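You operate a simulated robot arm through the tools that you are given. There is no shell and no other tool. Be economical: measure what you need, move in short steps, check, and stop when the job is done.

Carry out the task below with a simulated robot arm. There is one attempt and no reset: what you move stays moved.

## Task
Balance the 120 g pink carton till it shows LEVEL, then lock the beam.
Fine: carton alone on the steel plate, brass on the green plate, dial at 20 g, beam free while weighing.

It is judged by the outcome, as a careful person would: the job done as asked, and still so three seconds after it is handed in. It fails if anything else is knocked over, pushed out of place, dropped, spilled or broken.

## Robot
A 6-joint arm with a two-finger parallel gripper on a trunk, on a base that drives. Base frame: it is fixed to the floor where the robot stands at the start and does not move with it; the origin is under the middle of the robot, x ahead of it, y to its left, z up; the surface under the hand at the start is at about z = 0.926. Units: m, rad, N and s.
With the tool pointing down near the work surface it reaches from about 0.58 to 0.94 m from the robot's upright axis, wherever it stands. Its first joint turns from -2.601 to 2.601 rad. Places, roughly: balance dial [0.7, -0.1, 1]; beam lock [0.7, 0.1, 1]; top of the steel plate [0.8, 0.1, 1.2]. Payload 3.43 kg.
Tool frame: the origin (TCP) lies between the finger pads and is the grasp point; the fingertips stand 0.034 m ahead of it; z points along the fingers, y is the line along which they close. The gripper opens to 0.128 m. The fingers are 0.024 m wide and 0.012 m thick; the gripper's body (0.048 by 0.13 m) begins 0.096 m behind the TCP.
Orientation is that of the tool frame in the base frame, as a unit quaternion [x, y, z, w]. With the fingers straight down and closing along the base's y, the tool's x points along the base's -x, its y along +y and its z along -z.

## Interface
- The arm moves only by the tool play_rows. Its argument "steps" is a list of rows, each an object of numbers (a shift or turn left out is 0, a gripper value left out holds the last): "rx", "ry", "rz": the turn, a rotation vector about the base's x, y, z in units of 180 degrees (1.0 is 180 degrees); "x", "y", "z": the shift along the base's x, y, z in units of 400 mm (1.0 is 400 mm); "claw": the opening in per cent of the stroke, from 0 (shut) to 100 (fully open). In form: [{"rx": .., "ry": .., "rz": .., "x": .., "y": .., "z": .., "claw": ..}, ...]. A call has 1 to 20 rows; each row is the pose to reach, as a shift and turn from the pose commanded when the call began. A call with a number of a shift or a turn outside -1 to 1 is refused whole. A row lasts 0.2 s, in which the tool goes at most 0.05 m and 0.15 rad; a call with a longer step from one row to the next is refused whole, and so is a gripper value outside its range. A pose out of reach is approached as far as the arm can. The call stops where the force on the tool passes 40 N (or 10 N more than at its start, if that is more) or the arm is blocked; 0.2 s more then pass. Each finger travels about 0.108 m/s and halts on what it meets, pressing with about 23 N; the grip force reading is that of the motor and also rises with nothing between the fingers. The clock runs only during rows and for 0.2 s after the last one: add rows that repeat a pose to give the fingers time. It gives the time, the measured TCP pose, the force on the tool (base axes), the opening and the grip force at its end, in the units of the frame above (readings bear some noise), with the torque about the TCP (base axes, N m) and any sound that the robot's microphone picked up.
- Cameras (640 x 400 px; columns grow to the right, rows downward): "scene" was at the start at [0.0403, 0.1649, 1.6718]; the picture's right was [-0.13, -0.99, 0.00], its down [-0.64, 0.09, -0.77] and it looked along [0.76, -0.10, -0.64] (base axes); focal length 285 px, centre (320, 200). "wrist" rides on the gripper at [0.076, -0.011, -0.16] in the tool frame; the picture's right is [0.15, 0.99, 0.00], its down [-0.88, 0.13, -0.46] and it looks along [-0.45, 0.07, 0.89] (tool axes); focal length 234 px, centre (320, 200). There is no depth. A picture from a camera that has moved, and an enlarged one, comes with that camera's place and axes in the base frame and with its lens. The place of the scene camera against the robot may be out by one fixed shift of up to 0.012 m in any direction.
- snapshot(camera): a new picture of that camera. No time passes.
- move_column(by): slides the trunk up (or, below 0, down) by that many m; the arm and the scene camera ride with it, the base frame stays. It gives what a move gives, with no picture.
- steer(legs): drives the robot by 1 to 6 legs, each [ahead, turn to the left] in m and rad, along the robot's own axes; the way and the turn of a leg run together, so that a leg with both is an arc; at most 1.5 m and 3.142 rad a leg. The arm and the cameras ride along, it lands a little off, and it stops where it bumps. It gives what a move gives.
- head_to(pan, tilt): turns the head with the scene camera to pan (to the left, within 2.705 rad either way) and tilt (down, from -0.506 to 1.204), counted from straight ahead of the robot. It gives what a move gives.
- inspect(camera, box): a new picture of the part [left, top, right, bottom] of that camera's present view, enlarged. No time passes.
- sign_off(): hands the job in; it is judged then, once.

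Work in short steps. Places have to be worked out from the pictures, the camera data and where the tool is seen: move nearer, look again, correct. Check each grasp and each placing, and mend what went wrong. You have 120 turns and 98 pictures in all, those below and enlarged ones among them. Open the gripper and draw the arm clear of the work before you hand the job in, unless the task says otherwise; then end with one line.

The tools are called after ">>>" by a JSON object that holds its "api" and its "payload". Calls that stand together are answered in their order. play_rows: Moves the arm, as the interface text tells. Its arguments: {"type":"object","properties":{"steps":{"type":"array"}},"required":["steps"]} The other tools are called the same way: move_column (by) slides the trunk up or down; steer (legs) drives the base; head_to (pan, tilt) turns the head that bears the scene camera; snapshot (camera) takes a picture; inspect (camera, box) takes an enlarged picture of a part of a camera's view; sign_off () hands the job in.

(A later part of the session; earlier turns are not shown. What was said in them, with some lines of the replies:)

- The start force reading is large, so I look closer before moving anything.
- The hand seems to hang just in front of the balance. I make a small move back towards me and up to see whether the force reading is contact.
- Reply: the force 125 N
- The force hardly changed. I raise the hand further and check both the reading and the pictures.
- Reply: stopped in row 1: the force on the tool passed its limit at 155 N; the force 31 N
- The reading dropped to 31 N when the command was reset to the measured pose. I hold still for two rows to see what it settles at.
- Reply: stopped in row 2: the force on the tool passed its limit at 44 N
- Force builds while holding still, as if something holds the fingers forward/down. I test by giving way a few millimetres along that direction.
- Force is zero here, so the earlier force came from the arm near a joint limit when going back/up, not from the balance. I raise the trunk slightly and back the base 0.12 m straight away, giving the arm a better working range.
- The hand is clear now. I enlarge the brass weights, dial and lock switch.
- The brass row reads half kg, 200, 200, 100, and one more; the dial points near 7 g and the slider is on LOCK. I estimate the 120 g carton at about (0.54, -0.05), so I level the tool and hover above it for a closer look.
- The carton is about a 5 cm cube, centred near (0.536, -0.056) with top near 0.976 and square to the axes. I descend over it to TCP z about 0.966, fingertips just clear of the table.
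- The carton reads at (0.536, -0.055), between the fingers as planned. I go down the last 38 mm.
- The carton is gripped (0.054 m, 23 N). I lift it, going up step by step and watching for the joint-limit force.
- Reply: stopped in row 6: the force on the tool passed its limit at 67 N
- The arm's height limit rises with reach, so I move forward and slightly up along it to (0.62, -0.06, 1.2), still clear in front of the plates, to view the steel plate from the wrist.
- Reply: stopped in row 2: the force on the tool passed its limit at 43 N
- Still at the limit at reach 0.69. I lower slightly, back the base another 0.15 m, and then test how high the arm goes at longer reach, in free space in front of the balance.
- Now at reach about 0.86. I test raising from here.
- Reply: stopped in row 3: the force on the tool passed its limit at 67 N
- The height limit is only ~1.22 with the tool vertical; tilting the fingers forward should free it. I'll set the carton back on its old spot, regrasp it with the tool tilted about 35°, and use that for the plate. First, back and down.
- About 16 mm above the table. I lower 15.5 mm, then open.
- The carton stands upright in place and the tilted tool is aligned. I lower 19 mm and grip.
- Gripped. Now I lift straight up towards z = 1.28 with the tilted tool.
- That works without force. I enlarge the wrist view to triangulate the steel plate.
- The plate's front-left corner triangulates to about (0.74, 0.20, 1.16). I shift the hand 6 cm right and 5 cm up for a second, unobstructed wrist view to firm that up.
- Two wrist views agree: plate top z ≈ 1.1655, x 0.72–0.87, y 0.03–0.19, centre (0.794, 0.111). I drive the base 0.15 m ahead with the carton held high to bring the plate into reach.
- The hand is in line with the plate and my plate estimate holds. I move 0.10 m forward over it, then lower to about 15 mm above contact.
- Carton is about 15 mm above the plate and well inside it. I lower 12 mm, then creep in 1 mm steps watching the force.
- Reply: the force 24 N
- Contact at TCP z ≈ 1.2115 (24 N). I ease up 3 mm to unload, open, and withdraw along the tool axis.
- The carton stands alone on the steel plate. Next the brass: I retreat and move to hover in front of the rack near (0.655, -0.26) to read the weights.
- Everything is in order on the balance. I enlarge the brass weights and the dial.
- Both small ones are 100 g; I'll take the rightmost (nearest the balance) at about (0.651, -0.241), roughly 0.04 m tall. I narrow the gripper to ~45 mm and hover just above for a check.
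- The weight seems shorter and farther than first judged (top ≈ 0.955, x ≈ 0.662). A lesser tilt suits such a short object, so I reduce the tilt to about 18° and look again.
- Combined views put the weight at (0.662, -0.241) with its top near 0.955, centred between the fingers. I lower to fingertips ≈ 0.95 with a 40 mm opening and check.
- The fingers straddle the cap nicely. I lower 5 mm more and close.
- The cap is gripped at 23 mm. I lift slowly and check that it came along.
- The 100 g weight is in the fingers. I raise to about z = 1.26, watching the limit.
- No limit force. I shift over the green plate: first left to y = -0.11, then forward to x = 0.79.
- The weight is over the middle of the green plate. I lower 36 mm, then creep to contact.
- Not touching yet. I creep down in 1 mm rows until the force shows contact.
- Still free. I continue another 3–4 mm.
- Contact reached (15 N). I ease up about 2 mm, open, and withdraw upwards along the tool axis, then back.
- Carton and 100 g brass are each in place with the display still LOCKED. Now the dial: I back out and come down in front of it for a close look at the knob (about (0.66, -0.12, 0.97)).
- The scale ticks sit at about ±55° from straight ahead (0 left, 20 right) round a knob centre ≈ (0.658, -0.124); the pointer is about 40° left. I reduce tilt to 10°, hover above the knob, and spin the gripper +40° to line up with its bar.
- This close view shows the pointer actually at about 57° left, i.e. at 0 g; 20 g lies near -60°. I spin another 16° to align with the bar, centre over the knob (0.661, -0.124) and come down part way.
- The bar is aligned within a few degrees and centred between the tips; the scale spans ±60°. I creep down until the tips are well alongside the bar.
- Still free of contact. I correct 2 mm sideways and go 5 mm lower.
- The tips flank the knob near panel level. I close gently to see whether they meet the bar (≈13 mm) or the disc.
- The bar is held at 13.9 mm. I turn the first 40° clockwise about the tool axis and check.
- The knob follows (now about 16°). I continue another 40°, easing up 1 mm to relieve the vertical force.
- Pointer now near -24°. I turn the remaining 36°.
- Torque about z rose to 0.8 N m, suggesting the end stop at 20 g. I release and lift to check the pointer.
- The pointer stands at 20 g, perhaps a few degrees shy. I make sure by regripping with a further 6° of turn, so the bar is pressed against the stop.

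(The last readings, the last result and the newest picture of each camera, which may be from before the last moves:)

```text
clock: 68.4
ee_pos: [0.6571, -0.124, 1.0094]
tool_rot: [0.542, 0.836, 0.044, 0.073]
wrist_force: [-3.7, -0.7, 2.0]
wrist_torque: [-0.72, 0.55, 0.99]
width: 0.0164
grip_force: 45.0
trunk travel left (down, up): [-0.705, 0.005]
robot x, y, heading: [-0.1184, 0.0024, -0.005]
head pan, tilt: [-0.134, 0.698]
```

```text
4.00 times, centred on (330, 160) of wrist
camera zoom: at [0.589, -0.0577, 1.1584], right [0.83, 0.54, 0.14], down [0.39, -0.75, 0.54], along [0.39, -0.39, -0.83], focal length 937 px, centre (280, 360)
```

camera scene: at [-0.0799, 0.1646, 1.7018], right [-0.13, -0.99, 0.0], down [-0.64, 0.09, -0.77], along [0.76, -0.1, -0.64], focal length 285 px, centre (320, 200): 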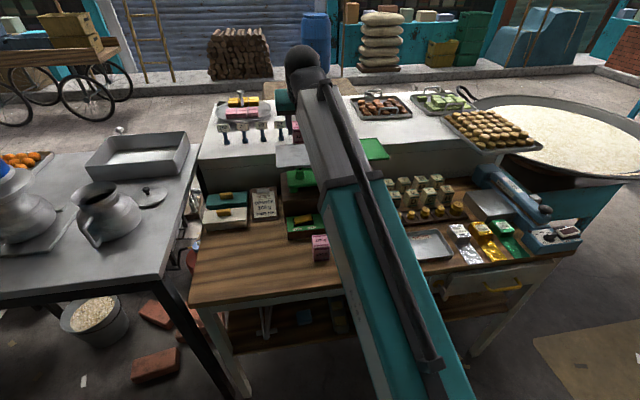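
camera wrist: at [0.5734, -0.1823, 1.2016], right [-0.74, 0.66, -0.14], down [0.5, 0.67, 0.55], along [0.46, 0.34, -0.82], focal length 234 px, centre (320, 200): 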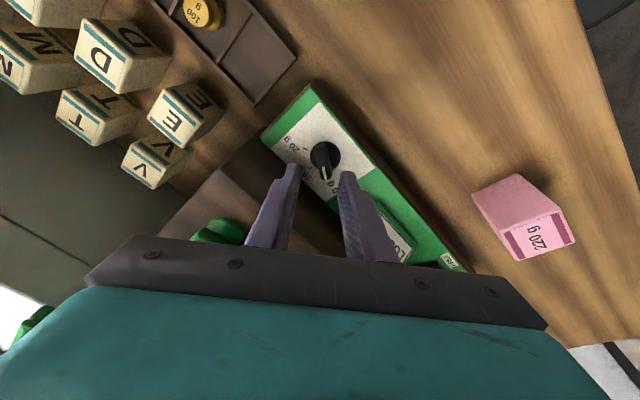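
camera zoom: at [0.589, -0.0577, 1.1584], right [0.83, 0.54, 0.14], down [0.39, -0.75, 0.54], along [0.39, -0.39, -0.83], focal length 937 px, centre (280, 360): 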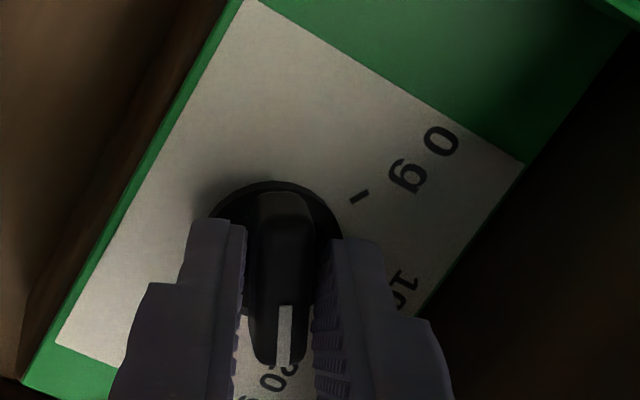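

Torque 1 N m with the bar unmoved: the dial is firmly at its 20 g end. I release, lift, and spin the gripper back to neutral.

>>> {"api": "play_rows", "payload": {"steps": [{"claw": 15}, {"claw": 27}, {"claw": 27}, {"claw": 27, "z": 0.06}, {"claw": 27, "z": 0.12}, {"z": 0.12, "rx": -0.0077, "rz": 0.0438}, {"z": 0.12, "rx": -0.0154, "rz": 0.0876}, {"z": 0.12, "rx": -0.023, "rz": 0.131}, {"z": 0.12, "rx": -0.031, "rz": 0.175}, {"z": 0.12, "rx": -0.0386, "rz": 0.219}, {"z": 0.12, "rx": -0.0463, "rz": 0.263}, {"z": 0.12, "rx": -0.054, "rz": 0.306}, {"z": 0.12, "rx": -0.062, "rz": 0.35}, {"z": 0.12, "rx": -0.0638, "rz": 0.361}, {"z": 0.12, "rx": -0.0638, "rz": 0.361}]}}

>>> {"api": "play_rows", "payload": {"steps": [{"x": -0.08}, {"x": -0.16}, {"x": -0.16, "y": 0.1}, {"x": -0.16, "y": 0.2}, {"x": -0.16, "y": 0.3}, {"x": -0.16, "y": 0.4}, {"x": -0.16, "y": 0.5}, {"x": -0.16, "y": 0.58}, {"x": -0.16, "y": 0.58}]}}

>>> {"api": "snapshot", "payload": {"camera": "wrist"}}

>>> {"api": "inspect", "payload": {"camera": "scene", "box": [270, 100, 430, 240]}}

```text
clock: 71.6
ee_pos: [0.6572, -0.1235, 1.0566]
tool_rot: [-0.002, 0.996, -0.003, 0.09]
wrist_force: [0.4, -0.1, -0.2]
wrist_torque: [0.0, 0.02, 0.0]
width: 0.0346
grip_force: 0.0
trunk travel left (down, up): [-0.705, 0.005]
robot x, y, heading: [-0.1189, 0.0025, -0.003]
head pan, tilt: [-0.134, 0.698]
```

```text
clock: 73.6
ee_pos: [0.5948, 0.109, 1.056]
tool_rot: [0.0, 0.996, -0.004, 0.091]
wrist_force: [-0.3, 0.1, -0.5]
wrist_torque: [-0.01, 0.02, -0.01]
width: 0.0347
grip_force: 0.1
trunk travel left (down, up): [-0.705, 0.005]
robot x, y, heading: [-0.1177, 0.0029, 0.002]
head pan, tilt: [-0.134, 0.698]
```

```text
26 pictures are left
camera wrist: at [0.4903, 0.0991, 1.2], right [-0.14, 0.99, -0.03], down [0.79, 0.13, 0.6], along [0.6, 0.06, -0.8], focal length 234 px, centre (320, 200)
```

wrist: 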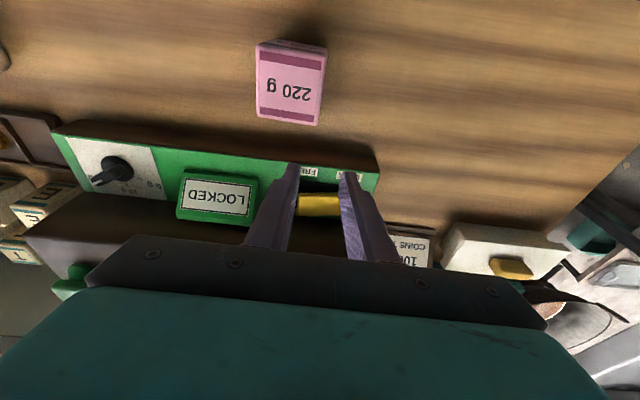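

```text
2.86 times, centred on (350, 170) of scene
camera zoom: at [-0.0801, 0.1647, 1.7018], right [-0.13, -0.99, 0.0], down [-0.64, 0.09, -0.77], along [0.76, -0.1, -0.64], focal length 813 px, centre (234, 286)
```

zoom: 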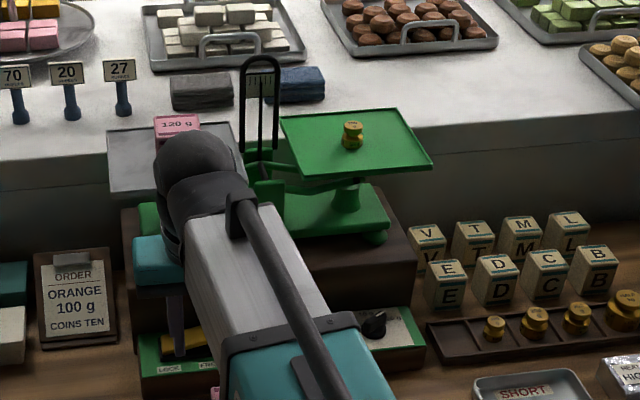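

I enlarge the lock from the wrist, after opening the fingers wider so they don't hide it.

>>> {"api": "play_rows", "payload": {"steps": [{"claw": 50}, {"claw": 80}, {"claw": 80}]}}

>>> {"api": "inspect", "payload": {"camera": "wrist", "box": [240, 140, 400, 240]}}

```text
clock: 74.4
ee_pos: [0.595, 0.108, 1.0565]
tool_rot: [0.0, 0.996, -0.003, 0.09]
wrist_force: [0.6, -0.5, 0.3]
wrist_torque: [-0.02, 0.03, 0.01]
width: 0.1022
grip_force: 0.0
trunk travel left (down, up): [-0.705, 0.005]
robot x, y, heading: [-0.1197, 0.0025, -0.002]
head pan, tilt: [-0.134, 0.698]
```

```text
4.00 times, centred on (320, 190) of wrist
camera zoom: at [0.4903, 0.0988, 1.2], right [-0.14, 0.99, -0.03], down [0.79, 0.13, 0.6], along [0.6, 0.06, -0.8], focal length 937 px, centre (320, 240)
```

zoom: 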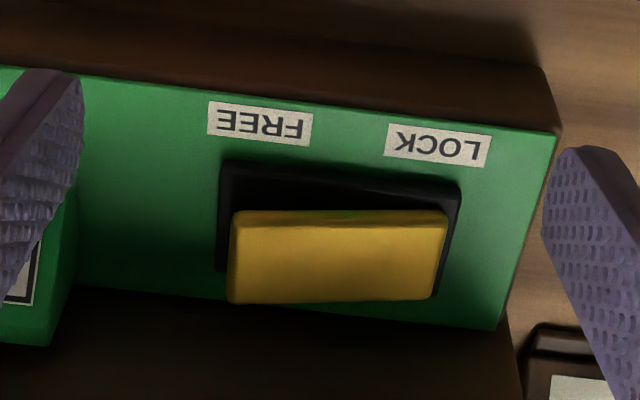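

It's a rocker with the LOCK end pressed and the FREE end raised: ends at y ≈ 0.09 (FREE) and 0.15 (LOCK), x ≈ 0.658. I close the fingers and hover above the FREE end.

>>> {"api": "play_rows", "payload": {"steps": [{"claw": 50, "y": -0.02}, {"claw": 20, "x": 0.06, "y": -0.026}, {"claw": 0, "x": 0.143, "y": -0.026}, {"claw": 0, "x": 0.143, "y": -0.026, "z": -0.03}, {"claw": 0, "x": 0.143, "y": -0.026, "z": -0.05}, {"claw": 0, "x": 0.143, "y": -0.026, "z": -0.05}]}}

>>> {"api": "snapshot", "payload": {"camera": "wrist"}}

```text
clock: 75.8
ee_pos: [0.6511, 0.096, 1.0364]
tool_rot: [-0.001, 0.996, -0.004, 0.09]
wrist_force: [0.6, -0.1, 0.3]
wrist_torque: [-0.01, 0.03, 0.01]
width: 0.0
grip_force: 22.7
trunk travel left (down, up): [-0.705, 0.005]
robot x, y, heading: [-0.1204, 0.0003, 0.003]
head pan, tilt: [-0.134, 0.698]
```

```text
23 pictures are left
camera wrist: at [0.5474, 0.0869, 1.1805], right [-0.14, 0.99, -0.03], down [0.79, 0.13, 0.6], along [0.6, 0.06, -0.8], focal length 234 px, centre (320, 200)
```

wrist: 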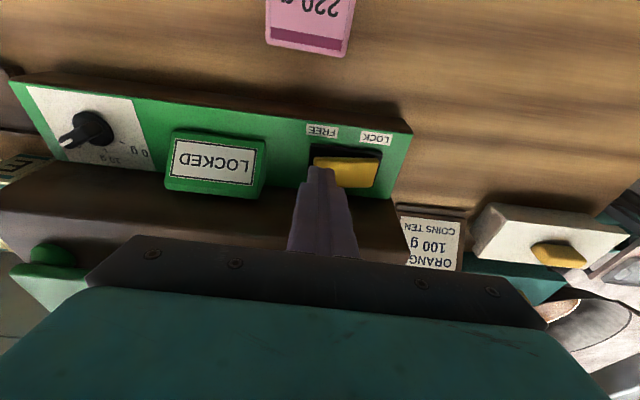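

The closed tips sit over the FREE end. I press down slowly.

>>> {"api": "play_rows", "payload": {"steps": [{"z": -0.01}, {"z": -0.02}, {"z": -0.03}, {"z": -0.035}, {"z": -0.04}, {"z": -0.045}, {"z": -0.05}]}}

>>> {"api": "snapshot", "payload": {"camera": "wrist"}}

```text
clock: 77.4
ee_pos: [0.6504, 0.0979, 1.02]
tool_rot: [0.0, 0.996, -0.003, 0.091]
wrist_force: [1.7, 1.1, 14.5]
wrist_torque: [0.25, 0.01, -0.05]
width: 0.0
grip_force: 22.8
trunk travel left (down, up): [-0.705, 0.005]
robot x, y, heading: [-0.119, 0.0044, -0.0]
head pan, tilt: [-0.134, 0.698]
```

```text
22 pictures are left
camera wrist: at [0.5463, 0.0877, 1.1622], right [-0.14, 0.99, -0.03], down [0.78, 0.13, 0.61], along [0.61, 0.06, -0.79], focal length 234 px, centre (320, 200)
```

wrist: 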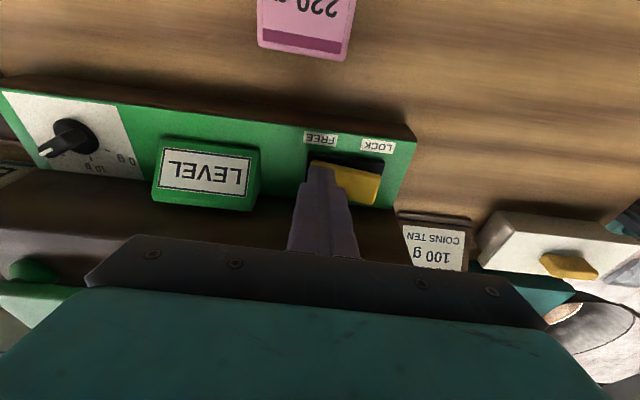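

The rocker flipped and the display reads LEVEL. I lift off and wait a couple of seconds to confirm it stays LEVEL with the beam free.

>>> {"api": "play_rows", "payload": {"steps": [{"z": 0.06}, {"z": 0.1}, {"z": 0.1}, {"z": 0.1}, {"z": 0.1}, {"z": 0.1}, {"z": 0.1}, {"z": 0.1}, {"z": 0.1}, {"z": 0.1}, {"z": 0.1}, {"z": 0.1}, {"z": 0.1}, {"z": 0.1}, {"z": 0.1}]}}

>>> {"api": "snapshot", "payload": {"camera": "wrist"}}

>>> {"api": "inspect", "payload": {"camera": "scene", "box": [270, 100, 430, 240]}}

```text
clock: 80.6
ee_pos: [0.6512, 0.0981, 1.0576]
tool_rot: [-0.001, 0.996, -0.004, 0.09]
wrist_force: [0.4, -0.7, 0.2]
wrist_torque: [-0.02, 0.03, 0.01]
width: 0.0
grip_force: 23.2
trunk travel left (down, up): [-0.705, 0.005]
robot x, y, heading: [-0.1239, 0.0012, 0.0]
head pan, tilt: [-0.134, 0.698]
```

```text
21 pictures are left
camera wrist: at [0.547, 0.0875, 1.2009], right [-0.14, 0.99, -0.03], down [0.79, 0.13, 0.6], along [0.6, 0.06, -0.8], focal length 234 px, centre (320, 200)
```

wrist: 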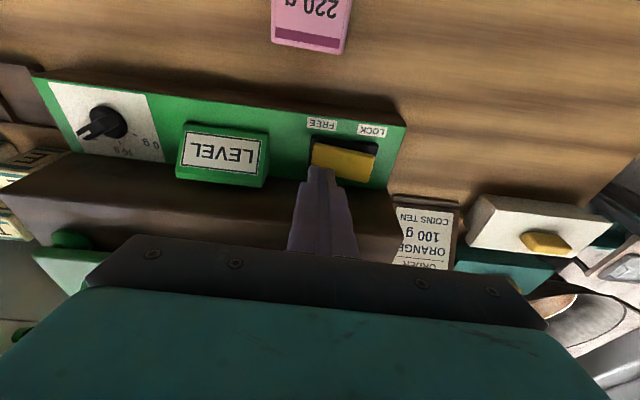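

```text
2.86 times, centred on (350, 170) of scene
camera zoom: at [-0.08, 0.1648, 1.7018], right [-0.13, -0.99, 0.0], down [-0.64, 0.09, -0.77], along [0.76, -0.1, -0.64], focal length 813 px, centre (234, 286)
```

zoom: 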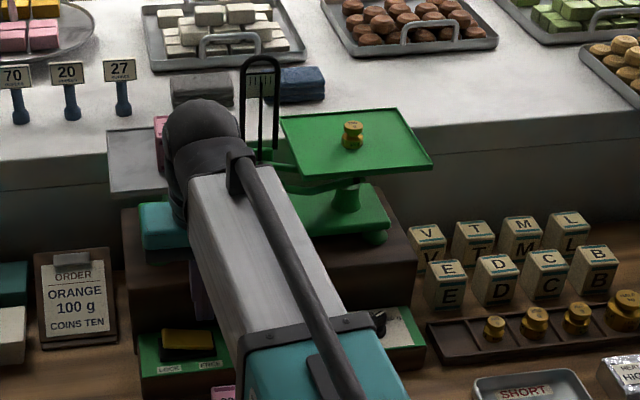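

LEVEL holds after 3 s. Now I press the LOCK end at y ≈ 0.143.

>>> {"api": "play_rows", "payload": {"steps": [{"y": 0.06}, {"y": 0.1125}, {"y": 0.1125, "z": -0.04}, {"y": 0.1125, "z": -0.06}, {"y": 0.1125, "z": -0.07}, {"y": 0.1125, "z": -0.08}, {"y": 0.1125, "z": -0.085}, {"y": 0.1125, "z": -0.09}, {"y": 0.1125, "z": -0.095}, {"y": 0.1125, "z": -0.1}]}}

>>> {"api": "snapshot", "payload": {"camera": "wrist"}}

```text
clock: 82.8
ee_pos: [0.6505, 0.1421, 1.0198]
tool_rot: [0.0, 0.996, -0.004, 0.091]
wrist_force: [1.7, -0.2, 14.7]
wrist_torque: [-0.1, -0.05, 0.01]
width: 0.0001
grip_force: 22.7
trunk travel left (down, up): [-0.705, 0.005]
robot x, y, heading: [-0.1222, 0.0031, 0.003]
head pan, tilt: [-0.134, 0.698]
```

```text
19 pictures are left
camera wrist: at [0.5468, 0.1324, 1.162], right [-0.14, 0.99, -0.03], down [0.78, 0.13, 0.61], along [0.61, 0.06, -0.79], focal length 234 px, centre (320, 200)
```

wrist: 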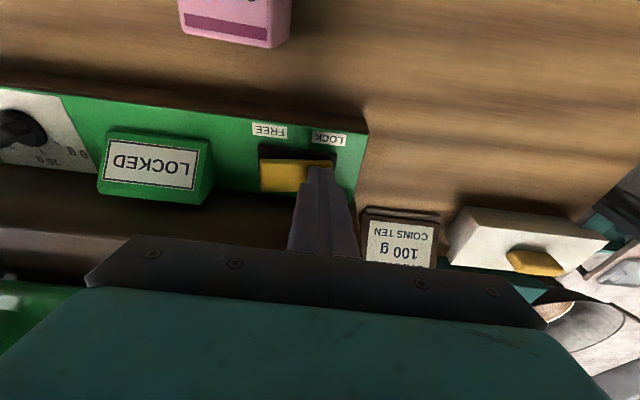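

The display reads LOCKED again. I lift, draw back clear of the work and open the gripper.

>>> {"api": "play_rows", "payload": {"steps": [{"z": 0.06}, {"z": 0.13}, {"x": -0.08, "z": 0.2}, {"x": -0.16, "z": 0.2}, {"x": -0.16, "z": 0.2, "claw": 40}, {"x": -0.16, "z": 0.2, "claw": 80}, {"x": -0.16, "z": 0.2, "claw": 100}, {"x": -0.16, "z": 0.2, "claw": 100}]}}

>>> {"api": "steer", "payload": {"legs": [[-0.2, 0]]}}

>>> {"api": "snapshot", "payload": {"camera": "scene"}}

>>> {"api": "inspect", "payload": {"camera": "scene", "box": [240, 100, 440, 240]}}

>>> {"api": "snapshot", "payload": {"camera": "wrist"}}

```text
clock: 84.6
ee_pos: [0.5893, 0.1422, 1.0966]
tool_rot: [-0.001, 0.996, -0.004, 0.089]
wrist_force: [0.0, 0.0, 0.1]
wrist_torque: [0.04, -0.01, 0.02]
width: 0.1283
grip_force: 0.0
trunk travel left (down, up): [-0.705, 0.005]
robot x, y, heading: [-0.1209, -0.0002, -0.001]
head pan, tilt: [-0.134, 0.698]
```

```text
clock: 86.3
ee_pos: [0.3869, 0.1423, 1.0975]
tool_rot: [0.0, 0.996, -0.003, 0.09]
wrist_force: [0.1, -0.2, -0.5]
wrist_torque: [0.03, 0.0, 0.05]
width: 0.1277
grip_force: 0.1
trunk travel left (down, up): [-0.705, 0.005]
robot x, y, heading: [-0.322, 0.0009, 0.003]
head pan, tilt: [-0.134, 0.698]
```

```text
18 pictures are left
camera scene: at [-0.2817, 0.1646, 1.7018], right [-0.13, -0.99, 0.0], down [-0.64, 0.09, -0.77], along [0.76, -0.1, -0.64], focal length 285 px, centre (320, 200)
```

scene: 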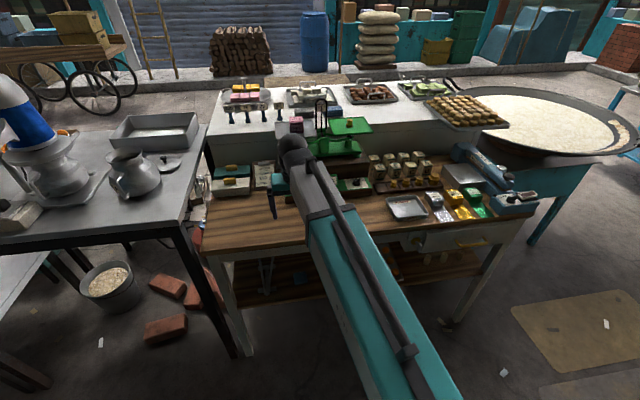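

```text
2.86 times, centred on (340, 170) of scene
camera zoom: at [-0.2817, 0.1646, 1.7018], right [-0.13, -0.99, 0.0], down [-0.64, 0.09, -0.77], along [0.76, -0.1, -0.64], focal length 813 px, centre (263, 286)
```

zoom: 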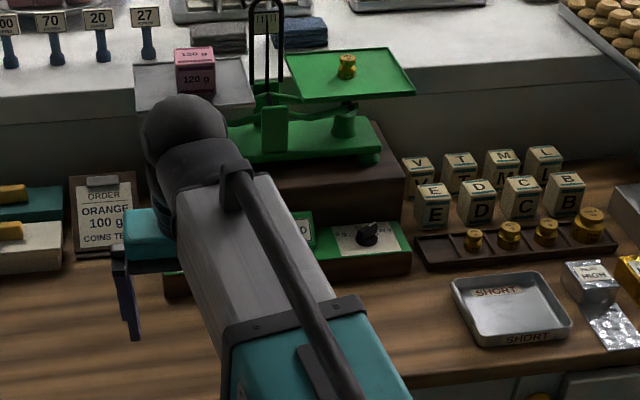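

```text
16 pictures are left
camera wrist: at [0.283, 0.1323, 1.2409], right [-0.14, 0.99, -0.03], down [0.78, 0.13, 0.6], along [0.6, 0.06, -0.8], focal length 234 px, centre (320, 200)
```

wrist: 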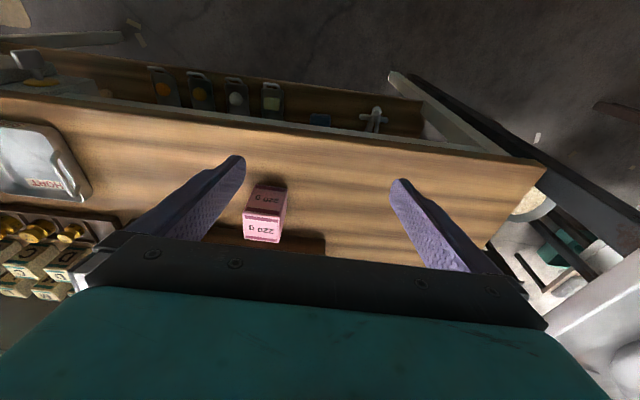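

The carton and the brass stand on their plates, the dial points to 20 g, the beam is locked, and the arm is clear with the gripper open, so I hand in.

>>> {"api": "sign_off", "payload": {}}

```text
The job is handed in.
```

The 120 g carton balanced: it was alone on the steel plate, with the 100 g brass on the green plate and the dial at 20 g. The display read LEVEL and held for about 3 s with the beam free. I then locked the beam (the display reads LOCKED), drew the arm clear and handed the job in.
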